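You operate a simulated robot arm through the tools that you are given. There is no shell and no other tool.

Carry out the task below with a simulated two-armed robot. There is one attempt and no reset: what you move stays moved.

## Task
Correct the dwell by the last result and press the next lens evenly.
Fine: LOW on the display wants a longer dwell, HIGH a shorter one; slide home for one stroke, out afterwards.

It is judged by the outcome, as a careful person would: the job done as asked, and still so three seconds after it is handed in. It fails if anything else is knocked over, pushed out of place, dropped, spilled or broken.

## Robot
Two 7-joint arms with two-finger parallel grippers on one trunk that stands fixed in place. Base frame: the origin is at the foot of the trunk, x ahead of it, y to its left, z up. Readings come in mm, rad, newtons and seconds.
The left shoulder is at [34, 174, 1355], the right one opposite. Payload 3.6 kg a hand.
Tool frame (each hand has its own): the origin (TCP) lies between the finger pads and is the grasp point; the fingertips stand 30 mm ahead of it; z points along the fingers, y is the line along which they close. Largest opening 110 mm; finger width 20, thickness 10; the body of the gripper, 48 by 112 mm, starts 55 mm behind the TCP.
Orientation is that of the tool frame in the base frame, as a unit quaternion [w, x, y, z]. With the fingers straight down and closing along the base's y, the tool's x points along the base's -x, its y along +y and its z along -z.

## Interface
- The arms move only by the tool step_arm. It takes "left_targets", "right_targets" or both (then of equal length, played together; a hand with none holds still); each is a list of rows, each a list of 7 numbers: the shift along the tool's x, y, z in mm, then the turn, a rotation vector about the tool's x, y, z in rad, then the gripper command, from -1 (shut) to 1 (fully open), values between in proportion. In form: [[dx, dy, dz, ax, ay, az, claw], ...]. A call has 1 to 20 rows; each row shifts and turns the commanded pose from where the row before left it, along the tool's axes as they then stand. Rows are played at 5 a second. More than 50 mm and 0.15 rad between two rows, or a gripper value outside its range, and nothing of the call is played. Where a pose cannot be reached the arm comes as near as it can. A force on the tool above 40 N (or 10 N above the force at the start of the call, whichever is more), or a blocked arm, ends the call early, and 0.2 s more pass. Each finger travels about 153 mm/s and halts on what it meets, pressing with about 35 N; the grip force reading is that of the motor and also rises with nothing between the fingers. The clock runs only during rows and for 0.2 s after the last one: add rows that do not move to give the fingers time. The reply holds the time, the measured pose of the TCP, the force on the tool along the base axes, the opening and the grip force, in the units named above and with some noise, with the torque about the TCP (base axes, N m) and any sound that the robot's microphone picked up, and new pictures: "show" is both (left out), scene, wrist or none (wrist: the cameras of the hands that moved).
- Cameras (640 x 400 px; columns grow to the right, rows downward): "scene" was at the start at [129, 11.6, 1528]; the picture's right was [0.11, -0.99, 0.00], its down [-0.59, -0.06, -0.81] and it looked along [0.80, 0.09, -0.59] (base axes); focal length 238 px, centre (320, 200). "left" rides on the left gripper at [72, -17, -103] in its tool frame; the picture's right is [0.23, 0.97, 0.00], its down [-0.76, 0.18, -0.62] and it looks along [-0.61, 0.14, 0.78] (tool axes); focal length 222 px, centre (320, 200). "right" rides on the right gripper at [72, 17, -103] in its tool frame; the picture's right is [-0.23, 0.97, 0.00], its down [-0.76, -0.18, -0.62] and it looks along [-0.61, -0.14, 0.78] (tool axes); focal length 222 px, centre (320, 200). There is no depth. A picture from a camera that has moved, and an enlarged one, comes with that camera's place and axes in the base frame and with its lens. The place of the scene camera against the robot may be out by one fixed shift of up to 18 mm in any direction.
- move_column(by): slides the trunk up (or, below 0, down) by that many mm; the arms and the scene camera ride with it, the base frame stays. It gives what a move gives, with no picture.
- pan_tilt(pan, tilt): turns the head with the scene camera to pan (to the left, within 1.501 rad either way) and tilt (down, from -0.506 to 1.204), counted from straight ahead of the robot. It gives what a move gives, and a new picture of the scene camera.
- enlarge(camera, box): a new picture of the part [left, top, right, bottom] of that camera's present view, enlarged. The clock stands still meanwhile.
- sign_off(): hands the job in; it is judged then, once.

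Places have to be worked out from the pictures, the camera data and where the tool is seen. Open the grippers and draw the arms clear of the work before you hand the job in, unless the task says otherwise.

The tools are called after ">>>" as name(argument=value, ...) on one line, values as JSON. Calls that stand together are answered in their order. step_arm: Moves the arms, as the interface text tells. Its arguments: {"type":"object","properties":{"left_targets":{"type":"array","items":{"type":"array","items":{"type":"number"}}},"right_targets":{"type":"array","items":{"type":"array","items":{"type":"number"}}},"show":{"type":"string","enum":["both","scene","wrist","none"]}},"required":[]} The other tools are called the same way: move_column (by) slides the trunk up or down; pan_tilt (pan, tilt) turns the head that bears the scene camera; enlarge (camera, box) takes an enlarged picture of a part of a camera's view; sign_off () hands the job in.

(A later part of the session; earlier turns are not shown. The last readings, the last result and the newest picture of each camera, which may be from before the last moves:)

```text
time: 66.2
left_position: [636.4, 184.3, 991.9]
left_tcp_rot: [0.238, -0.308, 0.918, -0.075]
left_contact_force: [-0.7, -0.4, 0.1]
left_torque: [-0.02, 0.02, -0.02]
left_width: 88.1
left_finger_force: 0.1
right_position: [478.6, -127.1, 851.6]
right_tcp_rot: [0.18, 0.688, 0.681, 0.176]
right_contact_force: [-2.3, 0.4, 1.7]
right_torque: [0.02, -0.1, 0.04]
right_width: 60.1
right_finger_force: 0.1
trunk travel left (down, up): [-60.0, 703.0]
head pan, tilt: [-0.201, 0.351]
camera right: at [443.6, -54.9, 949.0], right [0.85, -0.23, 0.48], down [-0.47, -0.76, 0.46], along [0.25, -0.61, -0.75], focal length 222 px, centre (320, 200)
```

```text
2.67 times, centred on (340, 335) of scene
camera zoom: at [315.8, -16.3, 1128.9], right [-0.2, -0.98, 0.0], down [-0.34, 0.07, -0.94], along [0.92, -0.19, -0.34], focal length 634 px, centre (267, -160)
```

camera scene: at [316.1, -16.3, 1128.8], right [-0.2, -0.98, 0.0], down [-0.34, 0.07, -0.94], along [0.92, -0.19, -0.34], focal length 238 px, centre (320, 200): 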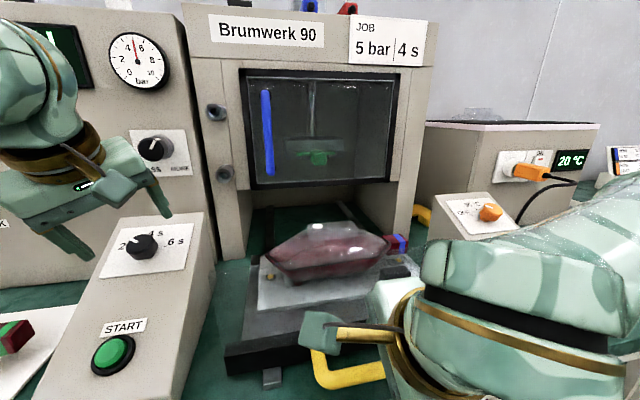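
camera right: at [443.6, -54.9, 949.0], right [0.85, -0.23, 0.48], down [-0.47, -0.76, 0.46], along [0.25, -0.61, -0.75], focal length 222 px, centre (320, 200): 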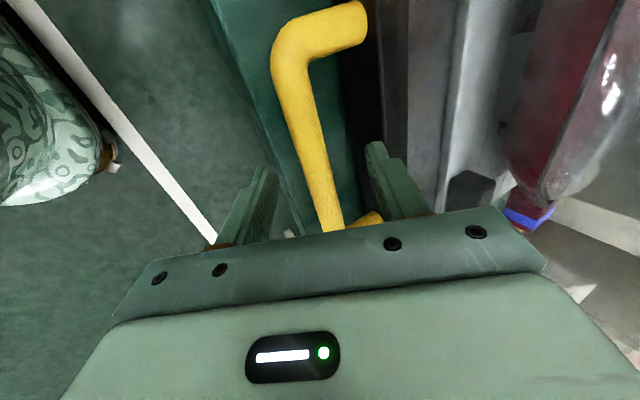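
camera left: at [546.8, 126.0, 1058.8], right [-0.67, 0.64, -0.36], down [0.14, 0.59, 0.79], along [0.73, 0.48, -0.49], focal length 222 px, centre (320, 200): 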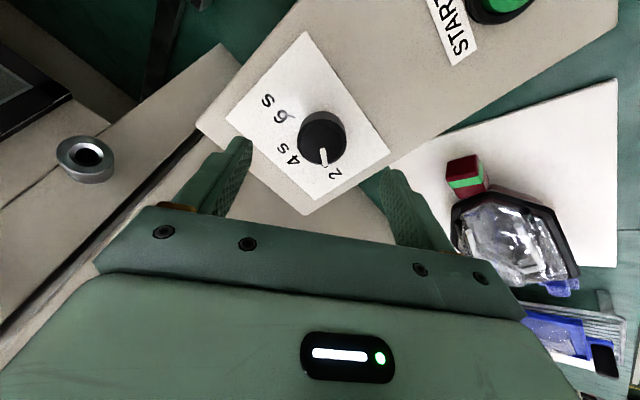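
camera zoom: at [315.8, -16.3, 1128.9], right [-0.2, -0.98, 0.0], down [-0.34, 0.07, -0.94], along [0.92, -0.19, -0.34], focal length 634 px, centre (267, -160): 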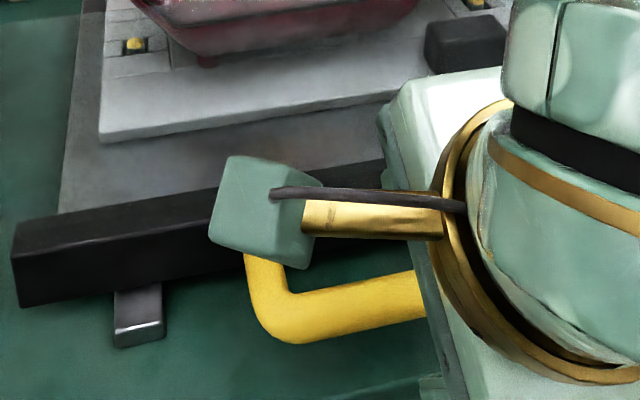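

The apparent size growth puts the bar about 20 mm ahead of the TCP and 2 mm off centre. I'll advance 16 mm and close on the bar.

>>> step_arm(right_targets=[[0, -2.4, 8, 0, 0, 0, 0.1], [0, 0, 8, 0, 0, 0, 0.1], [0, 0, 0, 0, 0, 0, -0.3], [0, 0, 0, 0, 0, 0, -0.8], [0, 0, 0, 0, 0, 0, -0.9], [0, 0, 0, 0, 0, 0, -0.9]], show="wrist")

>>> enlarge(camera="right", box=[180, 60, 500, 260])

```text
time: 67.1
left_position: [633.4, 183.9, 993.6]
left_tcp_rot: [0.24, -0.307, 0.918, -0.076]
left_contact_force: [0.4, -0.2, -0.1]
left_torque: [-0.01, -0.02, 0.0]
left_width: 87.9
left_finger_force: 0.0
right_position: [472.4, -127.0, 832.6]
right_tcp_rot: [0.175, 0.685, 0.687, 0.167]
right_contact_force: [-42.8, 10.0, -2.1]
right_torque: [1.12, 1.79, 0.07]
right_width: 39.9
right_finger_force: 28.8
trunk travel left (down, up): [-60.0, 703.0]
head pan, tilt: [-0.201, 0.351]
stopped in row 4 (right hand): the force on the tool passed its limit at 54 N (the readings are from after the stop); the commanded pose is now the measured one
camera right: at [441.1, -54.0, 930.8], right [0.86, -0.22, 0.46], down [-0.45, -0.76, 0.48], along [0.24, -0.62, -0.75], focal length 222 px, centre (320, 200)
```

right: 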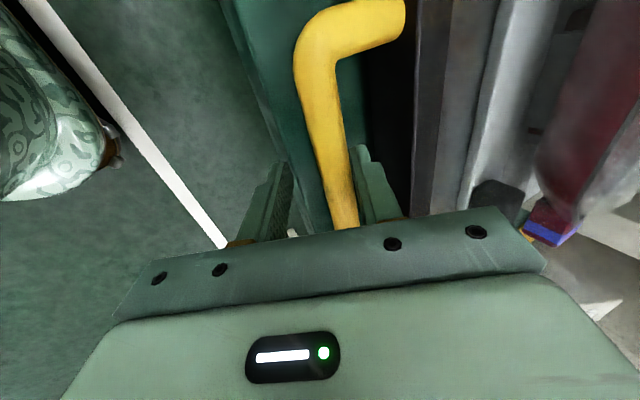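

```text
2.00 times, centred on (340, 160) of right
camera zoom: at [441.1, -54.0, 930.8], right [0.86, -0.22, 0.46], down [-0.45, -0.76, 0.48], along [0.24, -0.62, -0.75], focal length 444 px, centre (280, 280)
```

zoom: 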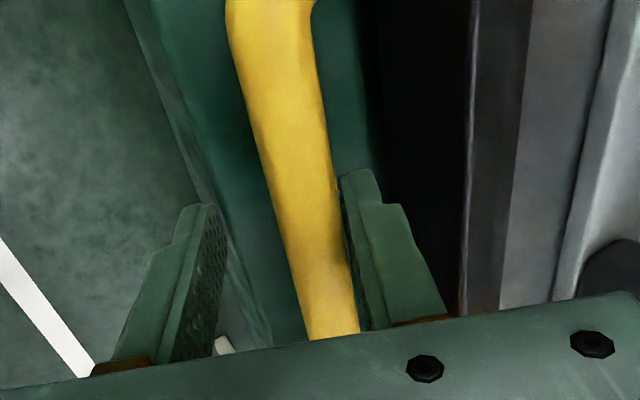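

The outer fingertip caught the table's front edge while closing (reaction in −x at about z≈790). I'll reopen, back off 12 mm along the fingers, and recentre +12 mm in tool y on the bar so the tips stay higher.

>>> step_arm(right_targets=[[0, 0, 0, 0, 0, 0, 0.1], [0, 0, -6, 0, 0, 0, 0.1], [0, 0, -6, 0, 0, 0, 0.1], [0, 6, 0, 0, 0, 0, 0.1], [0, 6, 0, 0, 0, 0, 0.1], [0, 0, 0, 0, 0, 0, 0.1]], show="both")

>>> enlarge(camera="right", box=[180, 60, 500, 260])

```text
time: 68.5
left_position: [637.1, 184.6, 993.4]
left_tcp_rot: [0.237, -0.308, 0.918, -0.075]
left_contact_force: [-0.1, 0.4, 1.0]
left_torque: [0.02, 0.02, -0.01]
left_width: 87.8
left_finger_force: 0.0
right_position: [485.7, -127.7, 849.0]
right_tcp_rot: [0.176, 0.687, 0.684, 0.17]
right_contact_force: [-2.8, 0.7, -2.2]
right_torque: [-0.03, 0.13, 0.05]
right_width: 58.5
right_finger_force: 0.1
trunk travel left (down, up): [-60.0, 703.0]
head pan, tilt: [-0.201, 0.351]
camera scene: at [316.2, -16.3, 1128.7], right [-0.2, -0.98, 0.0], down [-0.34, 0.07, -0.94], along [0.92, -0.19, -0.34], focal length 238 px, centre (320, 200)
camera right: at [451.8, -54.8, 947.1], right [0.86, -0.23, 0.47], down [-0.46, -0.76, 0.47], along [0.24, -0.61, -0.75], focal length 222 px, centre (320, 200)
```

scene: 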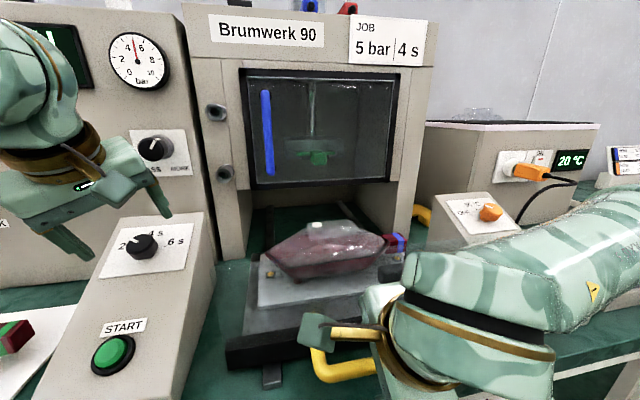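
right: 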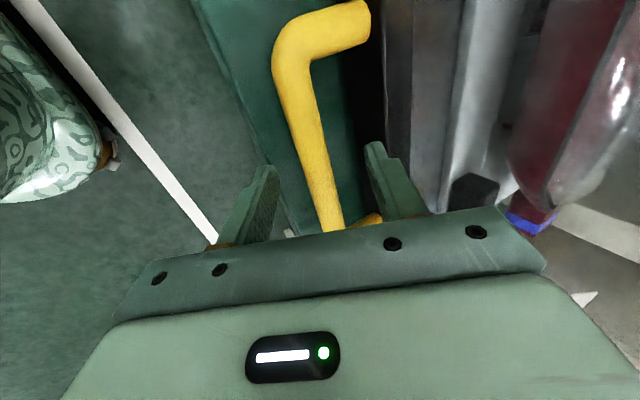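

```text
2.00 times, centred on (340, 160) of right
camera zoom: at [451.8, -54.8, 947.1], right [0.86, -0.23, 0.47], down [-0.46, -0.76, 0.47], along [0.24, -0.61, -0.75], focal length 444 px, centre (280, 280)
```

zoom: 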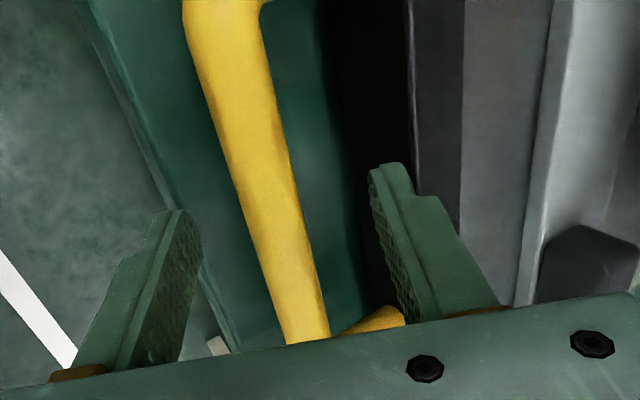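

The bar now lies roughly centred (−3.6 mm) and about 22 mm ahead of the TCP. I'll narrow the opening to 44 mm, recentre, advance 7 mm, and read forces before closing.

>>> step_arm(right_targets=[[0, -1.5, 0, 0, 0, 0, -0.2], [0, -1.5, 0, 0, 0, 0, -0.2], [0, 0, 4, 0, 0, 0, -0.2], [0, 0, 3, 0, 0, 0, -0.2], [0, 0, 0, 0, 0, 0, -0.2]], show="wrist")

>>> enlarge(camera="right", box=[180, 60, 500, 260])

```text
time: 69.7
left_position: [636.4, 183.7, 991.6]
left_tcp_rot: [0.238, -0.308, 0.918, -0.075]
left_contact_force: [0.2, 1.3, -0.5]
left_torque: [-0.04, -0.01, -0.01]
left_width: 88.0
left_finger_force: 0.1
right_position: [485.5, -127.9, 842.3]
right_tcp_rot: [0.177, 0.686, 0.684, 0.172]
right_contact_force: [-0.3, -0.5, 0.0]
right_torque: [0.0, -0.04, -0.03]
right_width: 44.2
right_finger_force: 0.0
trunk travel left (down, up): [-60.0, 703.0]
head pan, tilt: [-0.201, 0.351]
camera right: at [452.8, -54.6, 939.8], right [0.85, -0.23, 0.47], down [-0.46, -0.76, 0.47], along [0.25, -0.61, -0.75], focal length 222 px, centre (320, 200)
```

right: 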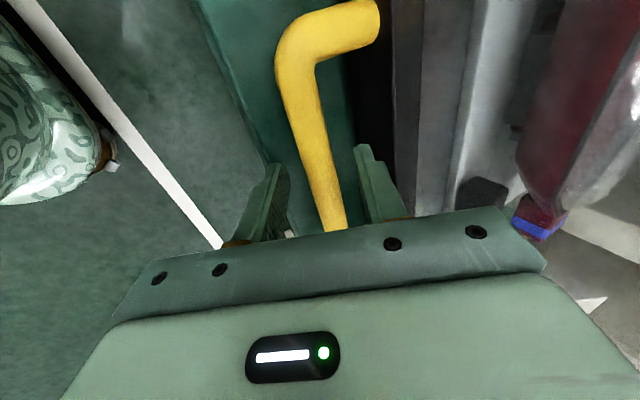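

```text
2.00 times, centred on (340, 160) of right
camera zoom: at [452.8, -54.6, 939.8], right [0.85, -0.23, 0.47], down [-0.46, -0.76, 0.47], along [0.25, -0.61, -0.75], focal length 444 px, centre (280, 280)
```

zoom: 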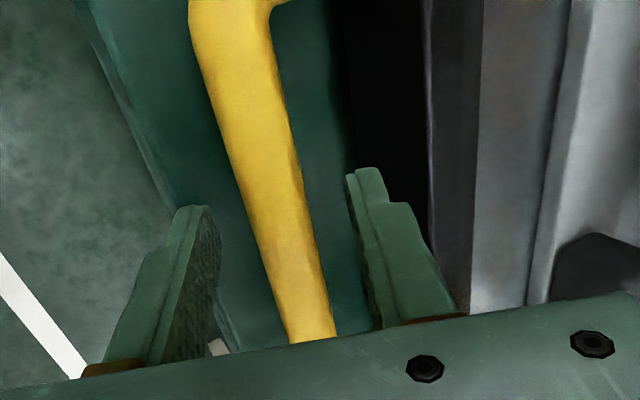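

No contact force now and the bar is between the fingers. I'll close on it.

>>> step_arm(right_targets=[[0, 0, 0, 0, 0, 0, -0.45], [0, 0, 0, 0, 0, 0, -0.6], [0, 0, 0, 0, 0, 0, -0.8], [0, 0, 0, 0, 0, 0, -0.8]], show="wrist")

>>> enlarge(camera="right", box=[180, 60, 500, 260])

```text
time: 70.7
left_position: [636.5, 184.1, 991.6]
left_tcp_rot: [0.238, -0.307, 0.918, -0.075]
left_contact_force: [0.7, 0.7, -0.3]
left_torque: [-0.01, 0.02, 0.0]
left_width: 88.2
left_finger_force: 0.1
right_position: [485.3, -127.4, 843.4]
right_tcp_rot: [0.177, 0.686, 0.684, 0.172]
right_contact_force: [2.7, -1.8, 9.8]
right_torque: [0.12, -0.07, 0.84]
right_width: 17.7
right_finger_force: 45.4
trunk travel left (down, up): [-60.0, 703.0]
head pan, tilt: [-0.201, 0.351]
camera right: at [452.4, -54.5, 940.7], right [0.85, -0.23, 0.47], down [-0.46, -0.76, 0.47], along [0.25, -0.61, -0.75], focal length 222 px, centre (320, 200)
```

right: 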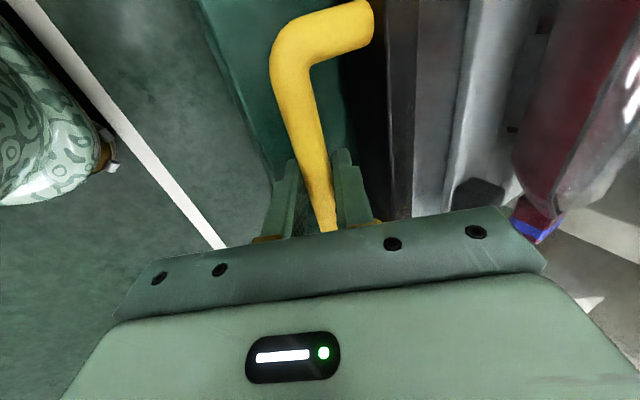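

```text
2.00 times, centred on (340, 160) of right
camera zoom: at [452.4, -54.5, 940.7], right [0.85, -0.23, 0.47], down [-0.46, -0.76, 0.47], along [0.25, -0.61, -0.75], focal length 444 px, centre (280, 280)
```

zoom: 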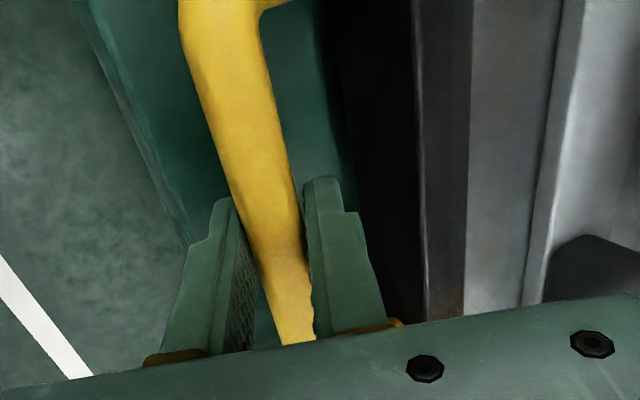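

The handle is gripped (17.7 mm wide). I'll test a gentle 20 mm push toward the machine and check the force.

>>> step_arm(right_targets=[[0, 4.4, 2.4, 0, 0, 0, -0.9], [0, 4.4, 2.4, 0, 0, 0, -0.9], [0, 4.4, 2.4, 0, 0, 0, -0.9], [0, 4.4, 2.4, 0, 0, 0, -0.9]], show="scene")

```text
time: 71.7
left_position: [635.5, 184.0, 991.7]
left_tcp_rot: [0.238, -0.307, 0.918, -0.075]
left_contact_force: [-0.4, -0.4, 0.1]
left_torque: [0.01, -0.01, -0.04]
left_width: 88.2
left_finger_force: 0.1
right_position: [505.5, -127.7, 843.8]
right_tcp_rot: [0.178, 0.686, 0.684, 0.171]
right_contact_force: [-1.6, 2.1, 13.1]
right_torque: [-0.17, -0.03, 0.57]
right_width: 17.8
right_finger_force: 45.0
trunk travel left (down, up): [-60.0, 703.0]
head pan, tilt: [-0.201, 0.351]
camera scene: at [315.1, -15.8, 1129.1], right [-0.2, -0.98, 0.0], down [-0.34, 0.07, -0.94], along [0.92, -0.19, -0.34], focal length 238 px, centre (320, 200)
```

scene: 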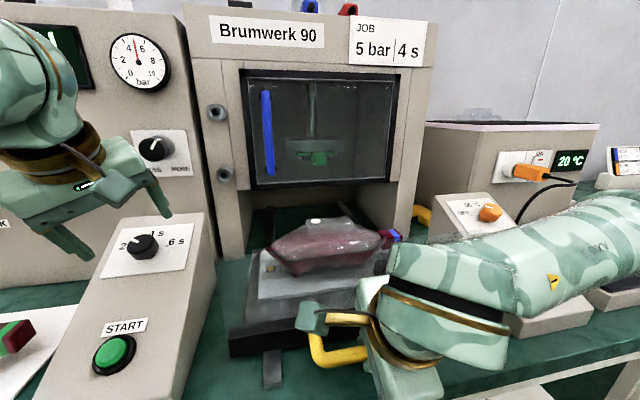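

The slide glides with almost no resistance. I'll push on smoothly while pitching the hand further forward (to keep reach at the far end), 100 mm this call.

>>> step_arm(right_targets=[[0, 9.2, 3.5, -0.015, 0, 0, -0.9], [0, 8.5, 4.9, -0.015, 0, 0, -0.9], [0, 8.4, 5.0, -0.015, 0, 0, -0.9], [0, 8.3, 5.2, -0.015, 0, 0, -0.9], [0, 8.3, 5.3, -0.015, 0, 0, -0.9], [0, 8.2, 5.4, -0.015, 0, 0, -0.9], [0, 8.1, 5.5, -0.015, 0, 0, -0.9], [0, 8.0, 5.7, -0.015, 0, 0, -0.9], [0, 7.9, 5.8, -0.015, 0, 0, -0.9], [0, 7.8, 5.9, -0.015, 0, 0, -0.9]], show="both")

```text
time: 73.9
left_position: [637.5, 185.3, 991.5]
left_tcp_rot: [0.238, -0.307, 0.918, -0.075]
left_contact_force: [0.4, 0.4, -0.4]
left_torque: [0.01, -0.02, 0.07]
left_width: 88.0
left_finger_force: 0.1
right_position: [603.8, -126.7, 842.1]
right_tcp_rot: [0.228, 0.672, 0.669, 0.222]
right_contact_force: [-1.7, 9.2, -3.1]
right_torque: [0.21, 0.2, 0.55]
right_width: 17.9
right_finger_force: 44.6
trunk travel left (down, up): [-60.0, 703.0]
head pan, tilt: [-0.201, 0.351]
camera scene: at [316.5, -15.5, 1128.7], right [-0.2, -0.98, 0.0], down [-0.34, 0.07, -0.94], along [0.92, -0.19, -0.34], focal length 238 px, centre (320, 200)
camera right: at [556.5, -54.4, 933.7], right [0.78, -0.23, 0.59], down [-0.52, -0.76, 0.4], along [0.36, -0.61, -0.7], focal length 222 px, centre (320, 200)
```

scene: 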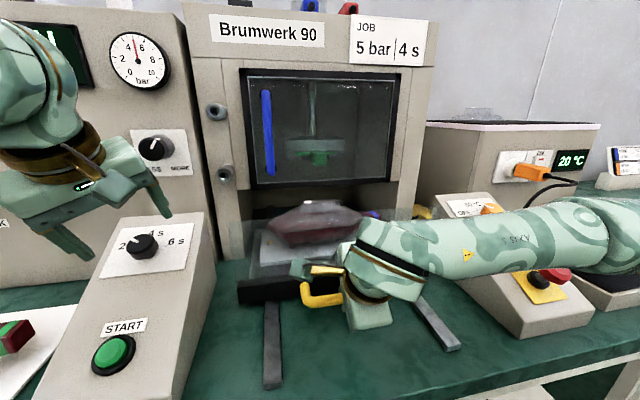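
right: 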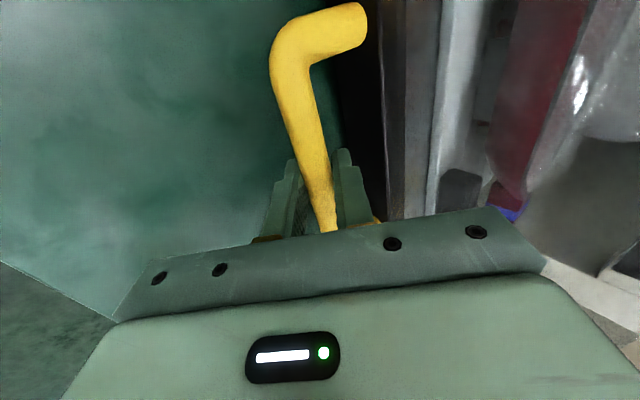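

The slide moved to plan (hand now at x=604) with low forces. I'll check the right forearm's clearance to the e‑stop box before going on.

>>> enlarge(camera="scene", box=[400, 160, 640, 340])

>>> pan_tilt(pan=-0.7, tilt=0.6)

```text
2.22 times, centred on (520, 250) of scene
camera zoom: at [316.5, -15.5, 1128.7], right [-0.2, -0.98, 0.0], down [-0.34, 0.07, -0.94], along [0.92, -0.19, -0.34], focal length 528 px, centre (-124, 89)
```

zoom: 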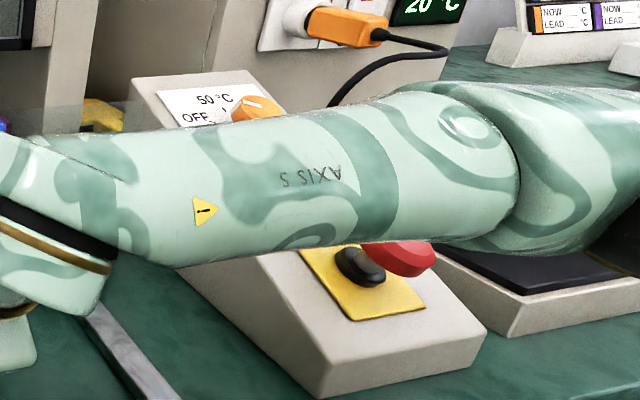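

```text
time: 74.8
left_position: [638.2, 184.5, 990.0]
left_tcp_rot: [0.237, -0.307, 0.919, -0.076]
left_contact_force: [0.5, 0.1, 0.4]
left_torque: [0.01, -0.03, 0.0]
left_width: 87.7
left_finger_force: 0.0
right_position: [604.6, -127.6, 842.1]
right_tcp_rot: [0.228, 0.671, 0.67, 0.222]
right_contact_force: [2.5, 7.9, -1.8]
right_torque: [-0.1, -0.01, 0.54]
right_width: 17.8
right_finger_force: 45.1
trunk travel left (down, up): [-60.0, 703.0]
head pan, tilt: [-0.7, 0.6]
camera scene: at [293.1, -53.8, 1106.0], right [-0.64, -0.77, 0.0], down [-0.43, 0.36, -0.83], along [0.63, -0.53, -0.56], focal length 238 px, centre (320, 200)
```

scene: 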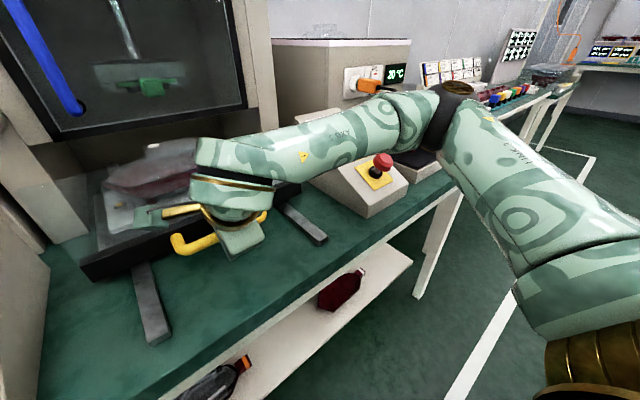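

The forearm near the elbow triangulates to about z≈1040, well above and in front of the e‑stop, so it's clear. I'll continue with the next 100 mm, pitching to about 45°.

>>> step_arm(right_targets=[[1, 7.8, 6.0, -0.015, 0, 0, -0.9], [0, 7.7, 6.1, -0.015, 0, 0, -0.9], [0, 7.6, 6.25, -0.015, 0, 0, -0.9], [0, 7.5, 6.4, -0.015, 0, 0, -0.9], [0, 7.4, 6.5, -0.015, 0, 0, -0.9], [0, 7.3, 6.6, -0.015, 0, 0, -0.9], [0, 7.2, 6.7, -0.015, 0, 0, -0.9], [0, 7.1, 6.8, -0.015, 0, 0, -0.9], [0, 7.0, 6.9, -0.015, 0, 0, -0.9], [0, 6.9, 7.0, -0.015, 0, 0, -0.9]], show="both")

```text
time: 77.0
left_position: [636.5, 183.5, 991.1]
left_tcp_rot: [0.238, -0.308, 0.918, -0.076]
left_contact_force: [0.2, -0.1, -0.7]
left_torque: [-0.03, 0.01, 0.0]
left_width: 88.0
left_finger_force: 0.1
right_position: [702.7, -126.3, 841.3]
right_tcp_rot: [0.278, 0.652, 0.651, 0.271]
right_contact_force: [-0.6, 4.1, -0.8]
right_torque: [0.12, 0.17, 0.45]
right_width: 17.8
right_finger_force: 45.2
trunk travel left (down, up): [-60.0, 703.0]
head pan, tilt: [-0.7, 0.6]
camera scene: at [292.7, -54.2, 1106.0], right [-0.64, -0.77, 0.0], down [-0.43, 0.36, -0.82], along [0.63, -0.53, -0.57], focal length 238 px, centre (320, 200)
camera right: at [641.4, -54.6, 924.3], right [0.68, -0.23, 0.7], down [-0.57, -0.76, 0.31], along [0.46, -0.61, -0.64], focal length 222 px, centre (320, 200)
```

scene: 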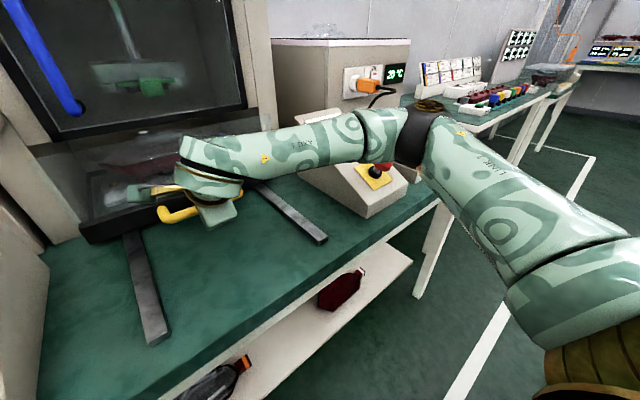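
right: 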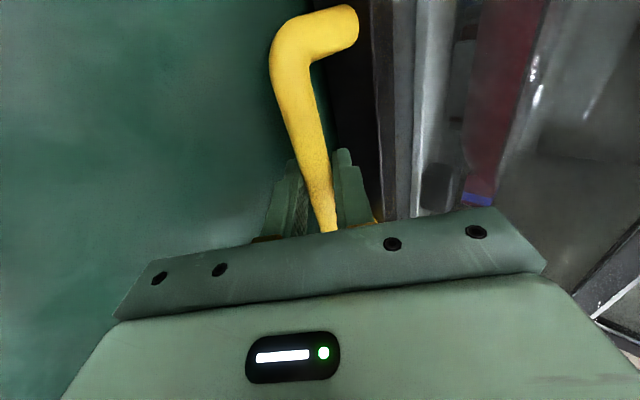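

The slide is close to the machine front now, forces still tiny. I'll creep on at 5 mm per row for 50 mm.

>>> step_arm(right_targets=[[0.5, 3.5, 3.57, 0, 0, 0, -0.9], [0, 3.5, 3.57, 0, 0, 0, -0.9], [0, 3.5, 3.57, 0, 0, 0, -0.9], [0, 3.5, 3.57, 0, 0, 0, -0.9], [0, 3.5, 3.57, 0, 0, 0, -0.9], [0, 3.5, 3.57, 0, 0, 0, -0.9], [0, 3.5, 3.57, 0, 0, 0, -0.9], [0, 3.5, 3.57, 0, 0, 0, -0.9], [0, 3.5, 3.57, 0, 0, 0, -0.9], [0, 3.5, 3.57, 0, 0, 0, -0.9]], show="scene")

>>> enlarge(camera="scene", box=[0, 0, 320, 260])

```text
time: 79.2
left_position: [633.6, 183.6, 993.5]
left_tcp_rot: [0.239, -0.307, 0.918, -0.076]
left_contact_force: [0.2, 1.1, -0.9]
left_torque: [0.03, 0.01, -0.01]
left_width: 88.1
left_finger_force: 0.0
right_position: [748.8, -127.5, 841.7]
right_tcp_rot: [0.275, 0.653, 0.652, 0.269]
right_contact_force: [-28.2, -0.4, -2.2]
right_torque: [-0.56, 0.3, 0.01]
right_width: 17.8
right_finger_force: 44.4
trunk travel left (down, up): [-60.0, 703.0]
head pan, tilt: [-0.7, 0.6]
camera scene: at [289.5, -54.9, 1106.8], right [-0.64, -0.76, 0.0], down [-0.43, 0.36, -0.83], along [0.63, -0.53, -0.56], focal length 238 px, centre (320, 200)
```

scene: 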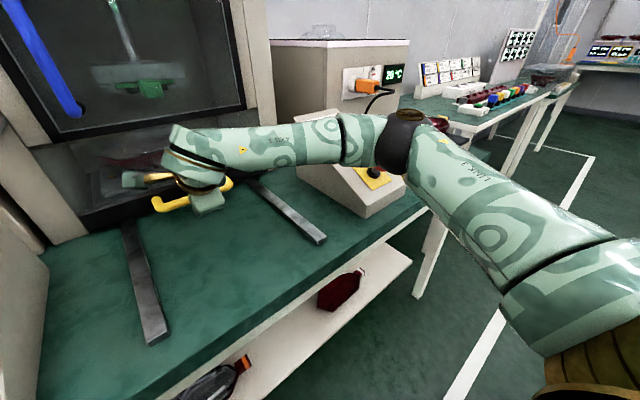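

```text
1.54 times, centred on (160, 130) of scene
camera zoom: at [289.5, -54.9, 1106.8], right [-0.64, -0.76, 0.0], down [-0.43, 0.36, -0.83], along [0.63, -0.53, -0.56], focal length 366 px, centre (566, 308)
```

zoom: 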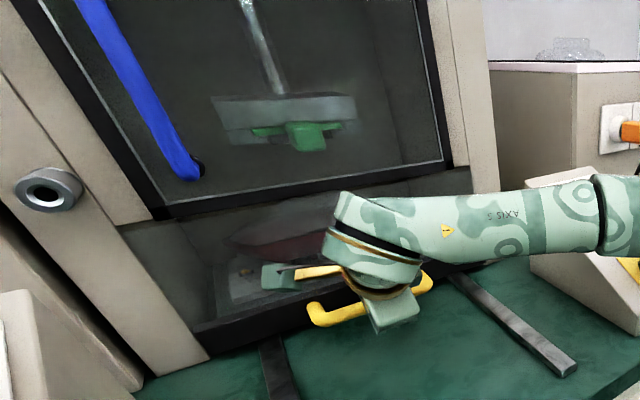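

Resistance has risen to 28 N at x≈749 with the slide's guard flush with the machine – that looks like the home stop. I'll look at the display.

>>> pan_tilt(pan=0.2, tilt=0.25)

>>> enlarge(camera="scene", box=[300, 120, 520, 300])

```text
time: 80.4
left_position: [634.2, 184.7, 994.7]
left_tcp_rot: [0.239, -0.306, 0.918, -0.076]
left_contact_force: [0.5, -0.2, 1.0]
left_torque: [0.03, 0.0, -0.02]
left_width: 87.8
left_finger_force: 0.1
right_position: [749.0, -127.0, 841.6]
right_tcp_rot: [0.275, 0.654, 0.651, 0.27]
right_contact_force: [-46.7, -2.5, -14.0]
right_torque: [-0.76, 0.51, -0.02]
right_width: 17.6
right_finger_force: 45.3
trunk travel left (down, up): [-60.0, 703.0]
head pan, tilt: [0.201, 0.25]
camera scene: at [313.3, 20.4, 1138.9], right [0.2, -0.98, 0.0], down [-0.24, -0.05, -0.97], along [0.95, 0.19, -0.25], focal length 238 px, centre (320, 200)
```

scene: 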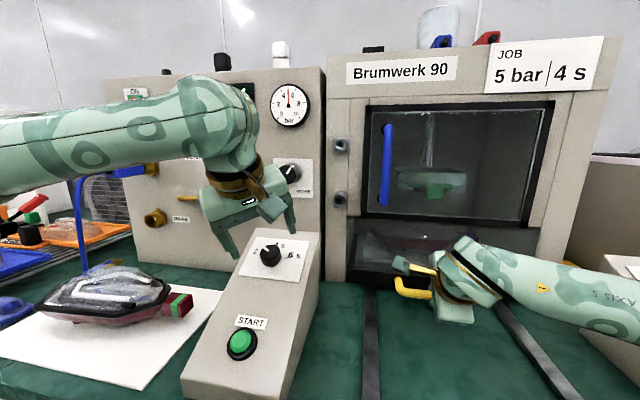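

```text
2.22 times, centred on (410, 210) of scene
camera zoom: at [313.3, 20.4, 1138.9], right [0.2, -0.98, 0.0], down [-0.24, -0.05, -0.97], along [0.95, 0.19, -0.25], focal length 528 px, centre (120, 178)
```

zoom: 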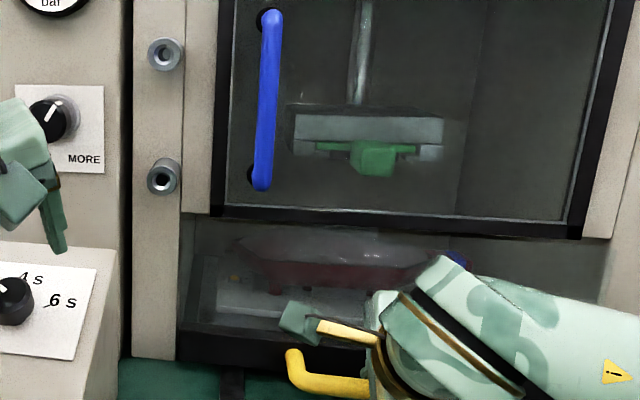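

The slide is home (guard closed in the opening). I'll ease the right hand's push by 4 mm, and then move the left hand (fingers closed) down the panel to above START, which also clears the display.

>>> step_arm(right_targets=[[0, -2.8, -2.2, 0, 0, 0, -0.9], [0, 0, 0, 0, 0, 0, -0.9]], show="none")

>>> step_arm(left_targets=[[0, 0, -5, 0, 0, 0.13, 0.4], [0, 0, -5, 0, 0, 0.13, 0], [0, 0, 0, 0, 0, 0.13, -0.5], [0, 0, 0, 0, 0, 0.13, -1], [0, 0, 0, 0, 0, 0.127, -1], [35, -1.4, 0, 0, 0, 0, -1], [35, -1.4, 0, 0, 0, 0, -1], [35, -1.4, 0, 0, 0, 0, -1], [35, -1.4, 0, 0, 0, 0, -1], [0, 0, 0, 0, 0, 0, -1]], show="both")

>>> enlarge(camera="left", box=[200, 0, 440, 200])

>>> enlarge(camera="scene", box=[120, 60, 440, 380])

```text
time: 81.0
left_position: [635.7, 184.0, 992.6]
left_tcp_rot: [0.237, -0.308, 0.918, -0.075]
left_contact_force: [-0.6, -0.3, 1.3]
left_torque: [0.0, 0.01, 0.0]
left_width: 87.9
left_finger_force: 0.0
right_position: [749.0, -127.2, 840.2]
right_tcp_rot: [0.277, 0.652, 0.651, 0.273]
right_contact_force: [-23.9, -0.4, -13.4]
right_torque: [-0.31, 0.36, 0.12]
right_width: 17.8
right_finger_force: 45.0
trunk travel left (down, up): [-60.0, 703.0]
head pan, tilt: [0.201, 0.25]
```

```text
time: 83.2
left_position: [509.1, 179.4, 933.9]
left_tcp_rot: [0.249, 0.0, 0.969, 0.004]
left_contact_force: [0.7, -0.1, -0.8]
left_torque: [0.0, 0.01, 0.01]
left_width: 0.0
left_finger_force: 35.2
right_position: [749.4, -127.8, 841.2]
right_tcp_rot: [0.278, 0.652, 0.651, 0.272]
right_contact_force: [-13.9, 0.2, -9.3]
right_torque: [0.01, 0.14, 0.54]
right_width: 18.0
right_finger_force: 45.4
trunk travel left (down, up): [-60.0, 703.0]
head pan, tilt: [0.201, 0.25]
camera scene: at [316.1, 20.8, 1138.3], right [0.2, -0.98, 0.0], down [-0.24, -0.05, -0.97], along [0.95, 0.19, -0.25], focal length 238 px, centre (320, 200)
camera left: at [397.3, 161.2, 988.8], right [-0.2, 0.97, -0.1], down [0.37, 0.17, 0.91], along [0.91, 0.15, -0.39], focal length 222 px, centre (320, 200)
```

scene: 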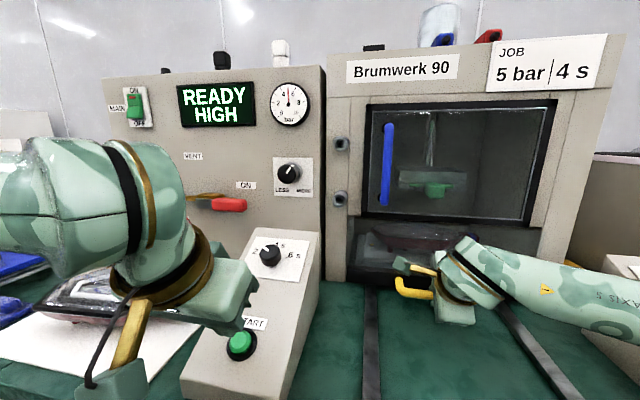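
left: 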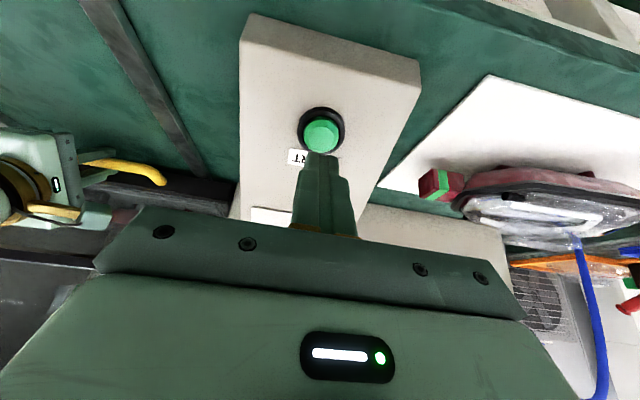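

```text
2.00 times, centred on (320, 100) of left
camera zoom: at [397.3, 161.2, 988.8], right [-0.2, 0.97, -0.1], down [0.37, 0.17, 0.91], along [0.91, 0.15, -0.39], focal length 444 px, centre (320, 400)
```

zoom: 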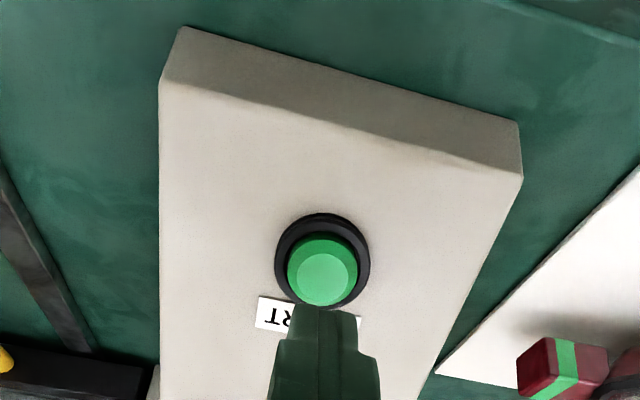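

```text
1.25 times, centred on (280, 220) of scene
camera zoom: at [316.1, 20.8, 1138.3], right [0.2, -0.98, 0.0], down [-0.24, -0.05, -0.97], along [0.95, 0.19, -0.25], focal length 297 px, centre (370, 175)
```

zoom: 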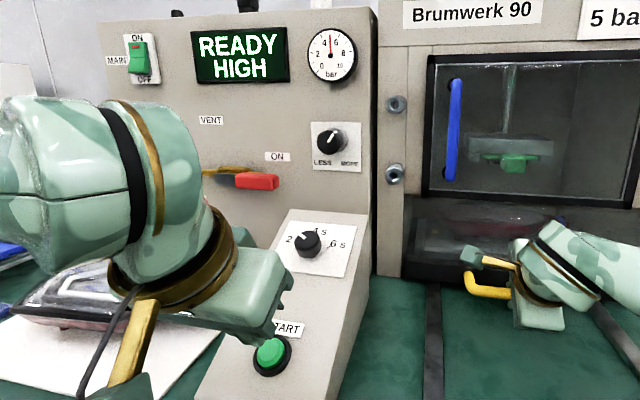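

The display now reads READY / HIGH, so the slide is recognised as home. Before starting, I'll zoom on the chamber to check that the lens lies squarely beneath the pad.

>>> enlarge(camera="scene", box=[345, 95, 560, 290])

>>> pan_tilt(pan=-0.25, tilt=0.2)

>>> enlarge(camera="scene", box=[230, 110, 430, 270])

```text
2.05 times, centred on (452, 192) of scene
camera zoom: at [316.1, 20.8, 1138.3], right [0.2, -0.98, 0.0], down [-0.24, -0.05, -0.97], along [0.95, 0.19, -0.25], focal length 488 px, centre (48, 215)
```

zoom: 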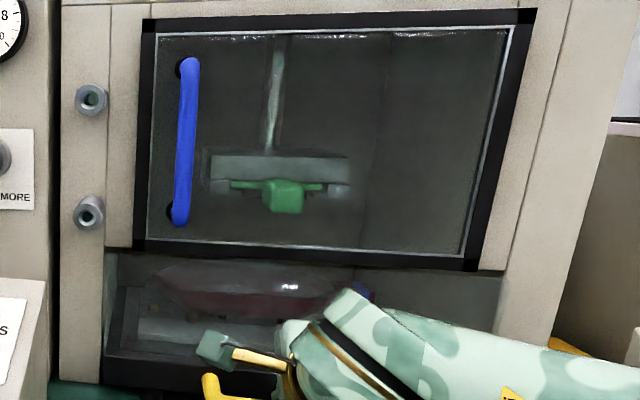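

```text
time: 84.1
left_position: [510.0, 178.4, 932.9]
left_tcp_rot: [0.249, 0.0, 0.969, 0.005]
left_contact_force: [0.0, -0.2, 0.6]
left_torque: [0.01, -0.04, 0.03]
left_width: 0.0
left_finger_force: 34.7
right_position: [749.0, -126.3, 841.5]
right_tcp_rot: [0.277, 0.653, 0.65, 0.271]
right_contact_force: [-12.4, 0.7, -7.7]
right_torque: [-0.17, 0.14, 0.34]
right_width: 17.7
right_finger_force: 45.6
trunk travel left (down, up): [-60.0, 703.0]
head pan, tilt: [-0.25, 0.201]
camera scene: at [314.9, -20.7, 1142.8], right [-0.25, -0.97, 0.0], down [-0.19, 0.05, -0.98], along [0.95, -0.24, -0.2], focal length 238 px, centre (320, 200)
```

scene: 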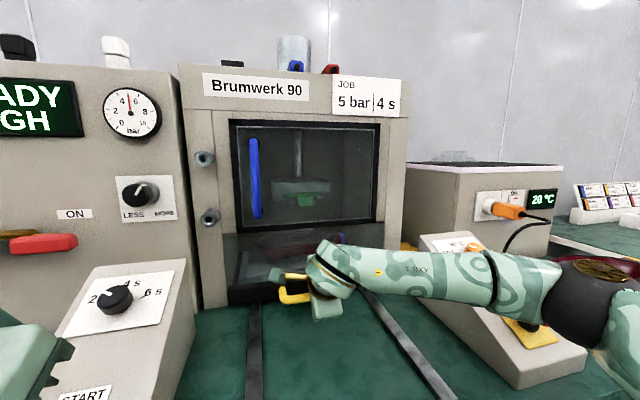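

```text
2.50 times, centred on (330, 190) of scene
camera zoom: at [314.9, -20.7, 1142.8], right [-0.25, -0.97, 0.0], down [-0.19, 0.05, -0.98], along [0.95, -0.24, -0.2], focal length 594 px, centre (295, 225)
```

zoom: 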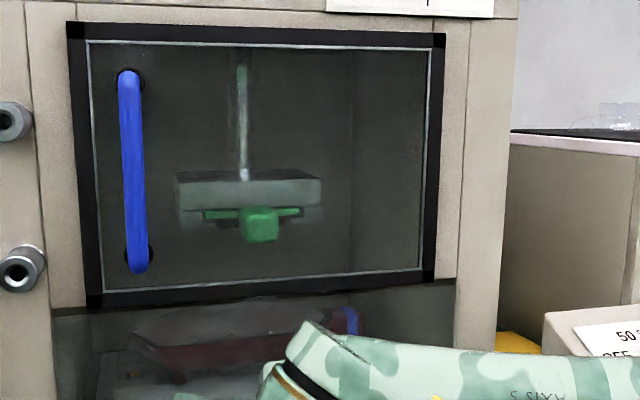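

The lens is under the head and READY is shown; other pads are out of reach and not called for, so I'll go on. START lies right on the left tool axis about 46 mm ahead of the closed tips; I'll approach to about 8 mm first.

>>> step_arm(left_targets=[[0, 0, 12, 0, 0, 0, -1], [0, 0, 12, 0, 0, 0, -1], [0, 0, 10, 0, 0, 0, -1], [0, 0, 4, 0, 0, 0, -1], [0, 0, 0, 0, 0, 0, -1]], show="wrist")

>>> pan_tilt(pan=0.2, tilt=0.25)

>>> enlarge(camera="left", box=[240, 40, 400, 200])

>>> enlarge(camera="scene", box=[170, 280, 320, 400])

```text
time: 85.3
left_position: [527.4, 179.6, 900.7]
left_tcp_rot: [0.249, 0.0, 0.969, 0.004]
left_contact_force: [0.0, 0.8, -0.2]
left_torque: [0.0, -0.03, 0.04]
left_width: 0.1
left_finger_force: 34.7
right_position: [748.2, -126.8, 841.4]
right_tcp_rot: [0.278, 0.653, 0.65, 0.271]
right_contact_force: [-11.3, -0.5, -6.3]
right_torque: [-0.25, 0.1, 0.27]
right_width: 17.6
right_finger_force: 44.7
trunk travel left (down, up): [-60.0, 703.0]
head pan, tilt: [-0.25, 0.201]
camera left: at [415.4, 161.7, 955.5], right [-0.2, 0.97, -0.1], down [0.37, 0.17, 0.91], along [0.91, 0.15, -0.39], focal length 222 px, centre (320, 200)
```

left: 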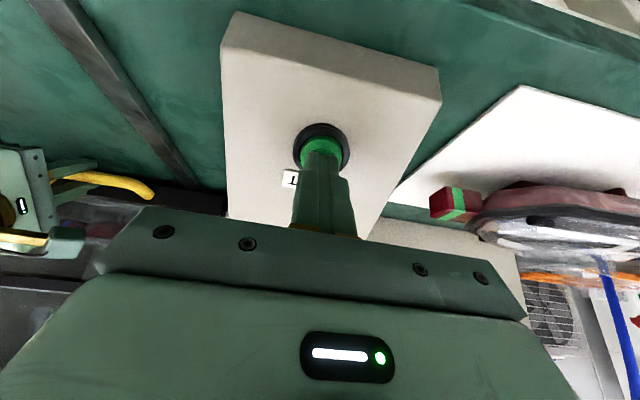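

```text
time: 86.2
left_position: [528.3, 178.6, 900.2]
left_tcp_rot: [0.249, 0.001, 0.968, 0.004]
left_contact_force: [0.1, -0.3, -0.6]
left_torque: [-0.02, 0.0, 0.0]
left_width: 0.0
left_finger_force: 35.1
right_position: [748.7, -127.2, 840.8]
right_tcp_rot: [0.277, 0.652, 0.651, 0.272]
right_contact_force: [-9.0, -0.3, -5.9]
right_torque: [-0.25, 0.09, 0.19]
right_width: 17.7
right_finger_force: 44.9
trunk travel left (down, up): [-60.0, 703.0]
head pan, tilt: [0.201, 0.25]
camera scene: at [316.1, 20.8, 1138.3], right [0.2, -0.98, 0.0], down [-0.24, -0.05, -0.97], along [0.95, 0.19, -0.25], focal length 238 px, centre (320, 200)
```

scene: 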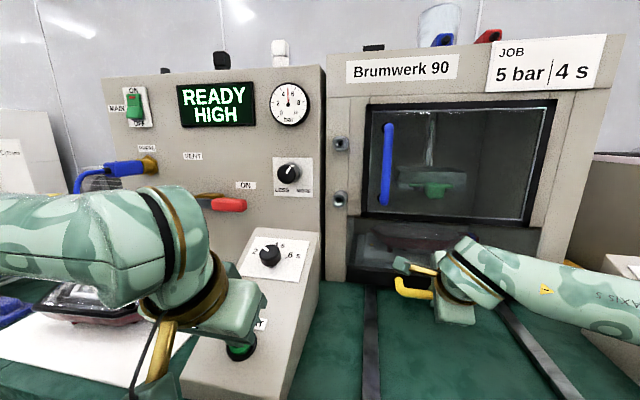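

```text
2.50 times, centred on (320, 120) of left
camera zoom: at [415.3, 161.7, 955.7], right [-0.2, 0.97, -0.1], down [0.37, 0.17, 0.91], along [0.91, 0.15, -0.39], focal length 555 px, centre (320, 400)
```

zoom: 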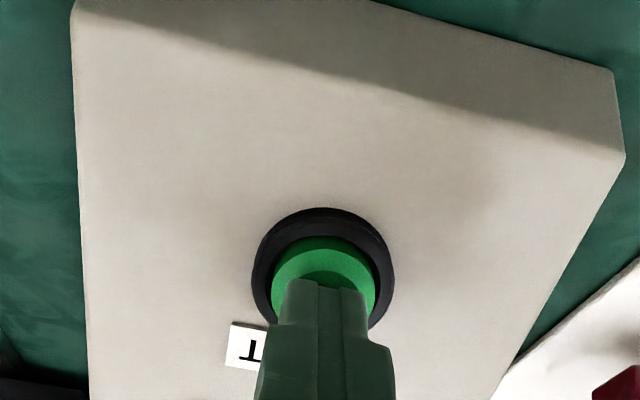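

```text
3.33 times, centred on (245, 340) of scene
camera zoom: at [316.1, 20.8, 1138.3], right [0.2, -0.98, 0.0], down [-0.24, -0.05, -0.97], along [0.95, 0.19, -0.25], focal length 792 px, centre (570, -267)
```

zoom: 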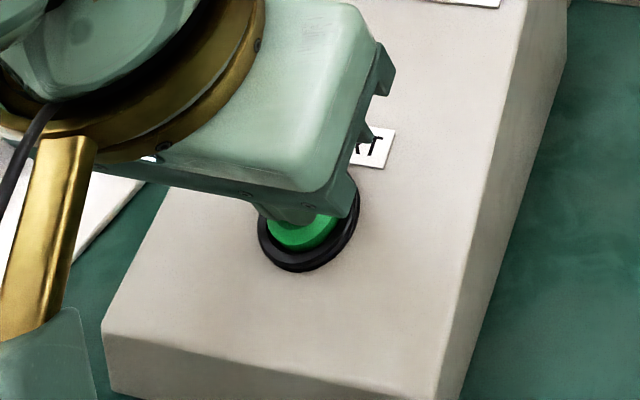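

The closed fingertips are right over the green button. I'll press in 2 mm steps and watch the force.

>>> step_arm(left_targets=[[0, 0, 2, 0, 0, 0, -1], [0, 0, 2, 0, 0, 0, -1], [0, 0, 2, 0, 0, 0, -1]], show="scene")

```text
time: 87.0
left_position: [529.5, 179.0, 894.9]
left_tcp_rot: [0.249, 0.001, 0.969, 0.003]
left_contact_force: [-1.6, -0.3, 1.1]
left_torque: [-0.02, 0.07, -0.01]
left_width: 0.0
left_finger_force: 34.8
right_position: [749.3, -127.8, 841.4]
right_tcp_rot: [0.277, 0.653, 0.651, 0.272]
right_contact_force: [-7.7, -0.1, -6.2]
right_torque: [-0.29, 0.12, 0.12]
right_width: 17.6
right_finger_force: 44.9
trunk travel left (down, up): [-60.0, 703.0]
head pan, tilt: [0.201, 0.25]
heard: click
camera scene: at [316.1, 20.9, 1138.3], right [0.2, -0.98, 0.0], down [-0.24, -0.05, -0.97], along [0.95, 0.19, -0.25], focal length 238 px, centre (320, 200)
```

scene: 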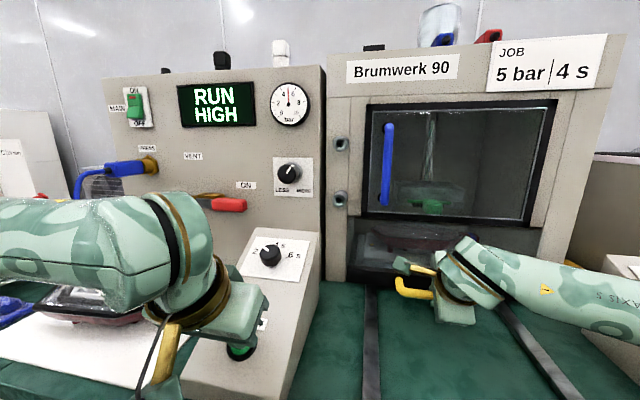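

A click was heard and the display shows RUN. I'll lift the left fingers off the button and wait for the stroke and dwell to finish, holding the slide still.

>>> step_arm(left_targets=[[0, 0, -5, 0, 0, 0, -1], [0, 0, -15, 0, 0, 0, -1], [0, 0, -20, 0, 0, 0, -1], [0, 0, 0, 0, 0, 0, -1]], show="scene")

>>> enlarge(camera="scene", box=[170, 70, 560, 290])

```text
time: 88.0
left_position: [512.0, 179.0, 930.2]
left_tcp_rot: [0.25, 0.0, 0.968, 0.005]
left_contact_force: [-0.5, -0.8, -0.5]
left_torque: [0.0, 0.0, 0.01]
left_width: 0.1
left_finger_force: 35.6
right_position: [748.1, -125.8, 841.2]
right_tcp_rot: [0.278, 0.653, 0.651, 0.272]
right_contact_force: [-8.6, 0.2, -3.1]
right_torque: [-0.26, 0.08, 0.21]
right_width: 17.8
right_finger_force: 45.4
trunk travel left (down, up): [-60.0, 703.0]
head pan, tilt: [0.201, 0.25]
camera scene: at [316.1, 20.8, 1138.3], right [0.2, -0.98, 0.0], down [-0.24, -0.05, -0.97], along [0.95, 0.19, -0.25], focal length 238 px, centre (320, 200)
```

scene: 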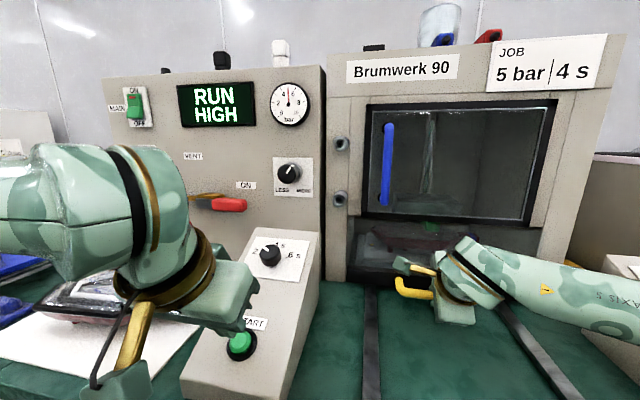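

```text
1.64 times, centred on (365, 180) of scene
camera zoom: at [316.1, 20.8, 1138.3], right [0.2, -0.98, 0.0], down [-0.24, -0.05, -0.97], along [0.95, 0.19, -0.25], focal length 390 px, centre (246, 233)
```

zoom: 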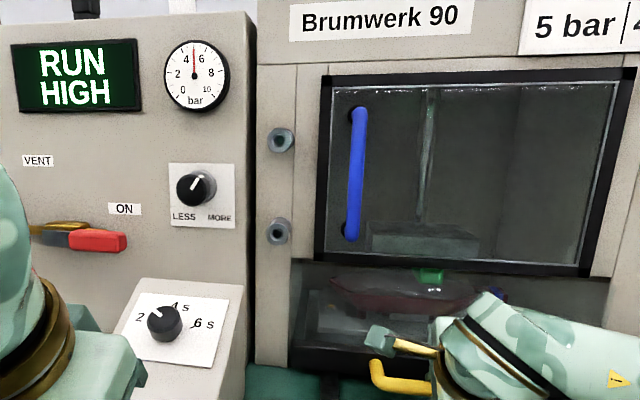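

The head is coming down on the lens. I'll wait 3 s with still rows and check the display.

>>> step_arm(left_targets=[[0, 0, 0, 0, 0, 0, -1], [0, 0, 0, 0, 0, 0, -1], [0, 0, 0, 0, 0, 0, -1], [0, 0, 0, 0, 0, 0, -1], [0, 0, 0, 0, 0, 0, -1], [0, 0, 0, 0, 0, 0, -1], [0, 0, 0, 0, 0, 0, -1], [0, 0, 0, 0, 0, 0, -1], [0, 0, 0, 0, 0, 0, -1], [0, 0, 0, 0, 0, 0, -1]], show="scene")

>>> enlarge(camera="scene", box=[170, 70, 560, 290])

```text
time: 90.2
left_position: [510.0, 179.3, 930.4]
left_tcp_rot: [0.249, 0.001, 0.968, 0.004]
left_contact_force: [0.2, -1.2, 0.5]
left_torque: [0.01, -0.01, -0.02]
left_width: 0.0
left_finger_force: 35.2
right_position: [749.5, -126.8, 841.9]
right_tcp_rot: [0.278, 0.652, 0.651, 0.271]
right_contact_force: [-7.8, -0.5, -2.7]
right_torque: [-0.26, 0.1, 0.22]
right_width: 17.5
right_finger_force: 44.5
trunk travel left (down, up): [-60.0, 703.0]
head pan, tilt: [0.201, 0.25]
camera scene: at [316.1, 20.8, 1138.3], right [0.2, -0.98, 0.0], down [-0.24, -0.05, -0.97], along [0.95, 0.19, -0.25], focal length 238 px, centre (320, 200)
```

scene: 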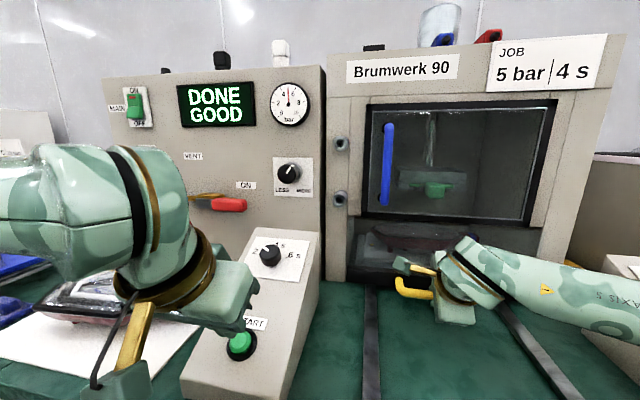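

```text
1.64 times, centred on (365, 180) of scene
camera zoom: at [316.1, 20.8, 1138.3], right [0.2, -0.98, 0.0], down [-0.24, -0.05, -0.97], along [0.95, 0.19, -0.25], focal length 390 px, centre (246, 233)
```

zoom: 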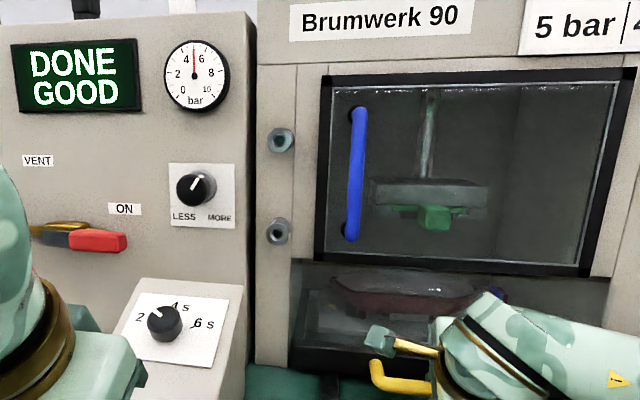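

The display shows DONE / GOOD and the head is back up – one stroke done. Now I'll pull the slide out smoothly, first 100 mm, undoing the pitch gradually.

>>> step_arm(right_targets=[[0, -3.5, -3.57, 0, 0, 0, -0.9], [0, -5.6, -5.7, 0, 0, 0, -0.9], [0, -5.6, -5.7, 0, 0, 0, -0.9], [0, -5.6, -5.7, 0, 0, 0, -0.9], [0, -5.6, -5.7, 0, 0, 0, -0.9], [0, -5.6, -5.7, 0, 0, 0, -0.9], [0, -6.8, -7.1, 0.015, 0, 0, -0.9], [0, -6.9, -7.0, 0.015, 0, 0, -0.9], [0, -7.0, -6.9, 0.015, 0, 0, -0.9], [0, -7.1, -6.8, 0.015, 0, 0, -0.9], [0, -7.2, -6.7, 0.015, 0, 0, -0.9]], show="scene")

```text
time: 92.6
left_position: [512.1, 177.6, 930.1]
left_tcp_rot: [0.249, 0.001, 0.968, 0.005]
left_contact_force: [-0.2, 0.3, -0.2]
left_torque: [-0.03, -0.01, -0.01]
left_width: 0.0
left_finger_force: 35.4
right_position: [653.7, -126.5, 841.0]
right_tcp_rot: [0.253, 0.663, 0.66, 0.247]
right_contact_force: [0.8, -5.1, 6.3]
right_torque: [-0.71, -0.17, 0.15]
right_width: 17.7
right_finger_force: 45.0
trunk travel left (down, up): [-60.0, 703.0]
head pan, tilt: [0.201, 0.25]
camera scene: at [315.9, 20.4, 1138.4], right [0.2, -0.98, 0.0], down [-0.24, -0.05, -0.97], along [0.95, 0.19, -0.25], focal length 238 px, centre (320, 200)
```

scene: 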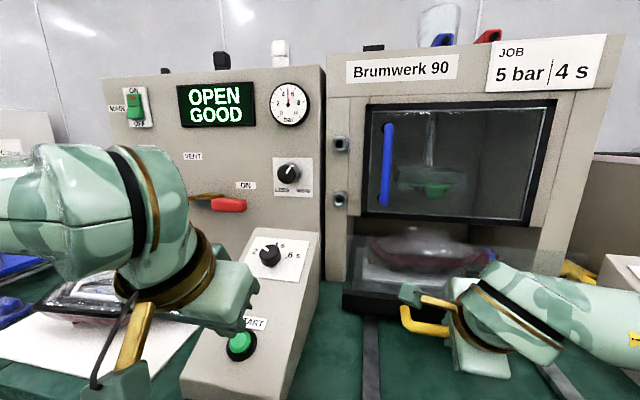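

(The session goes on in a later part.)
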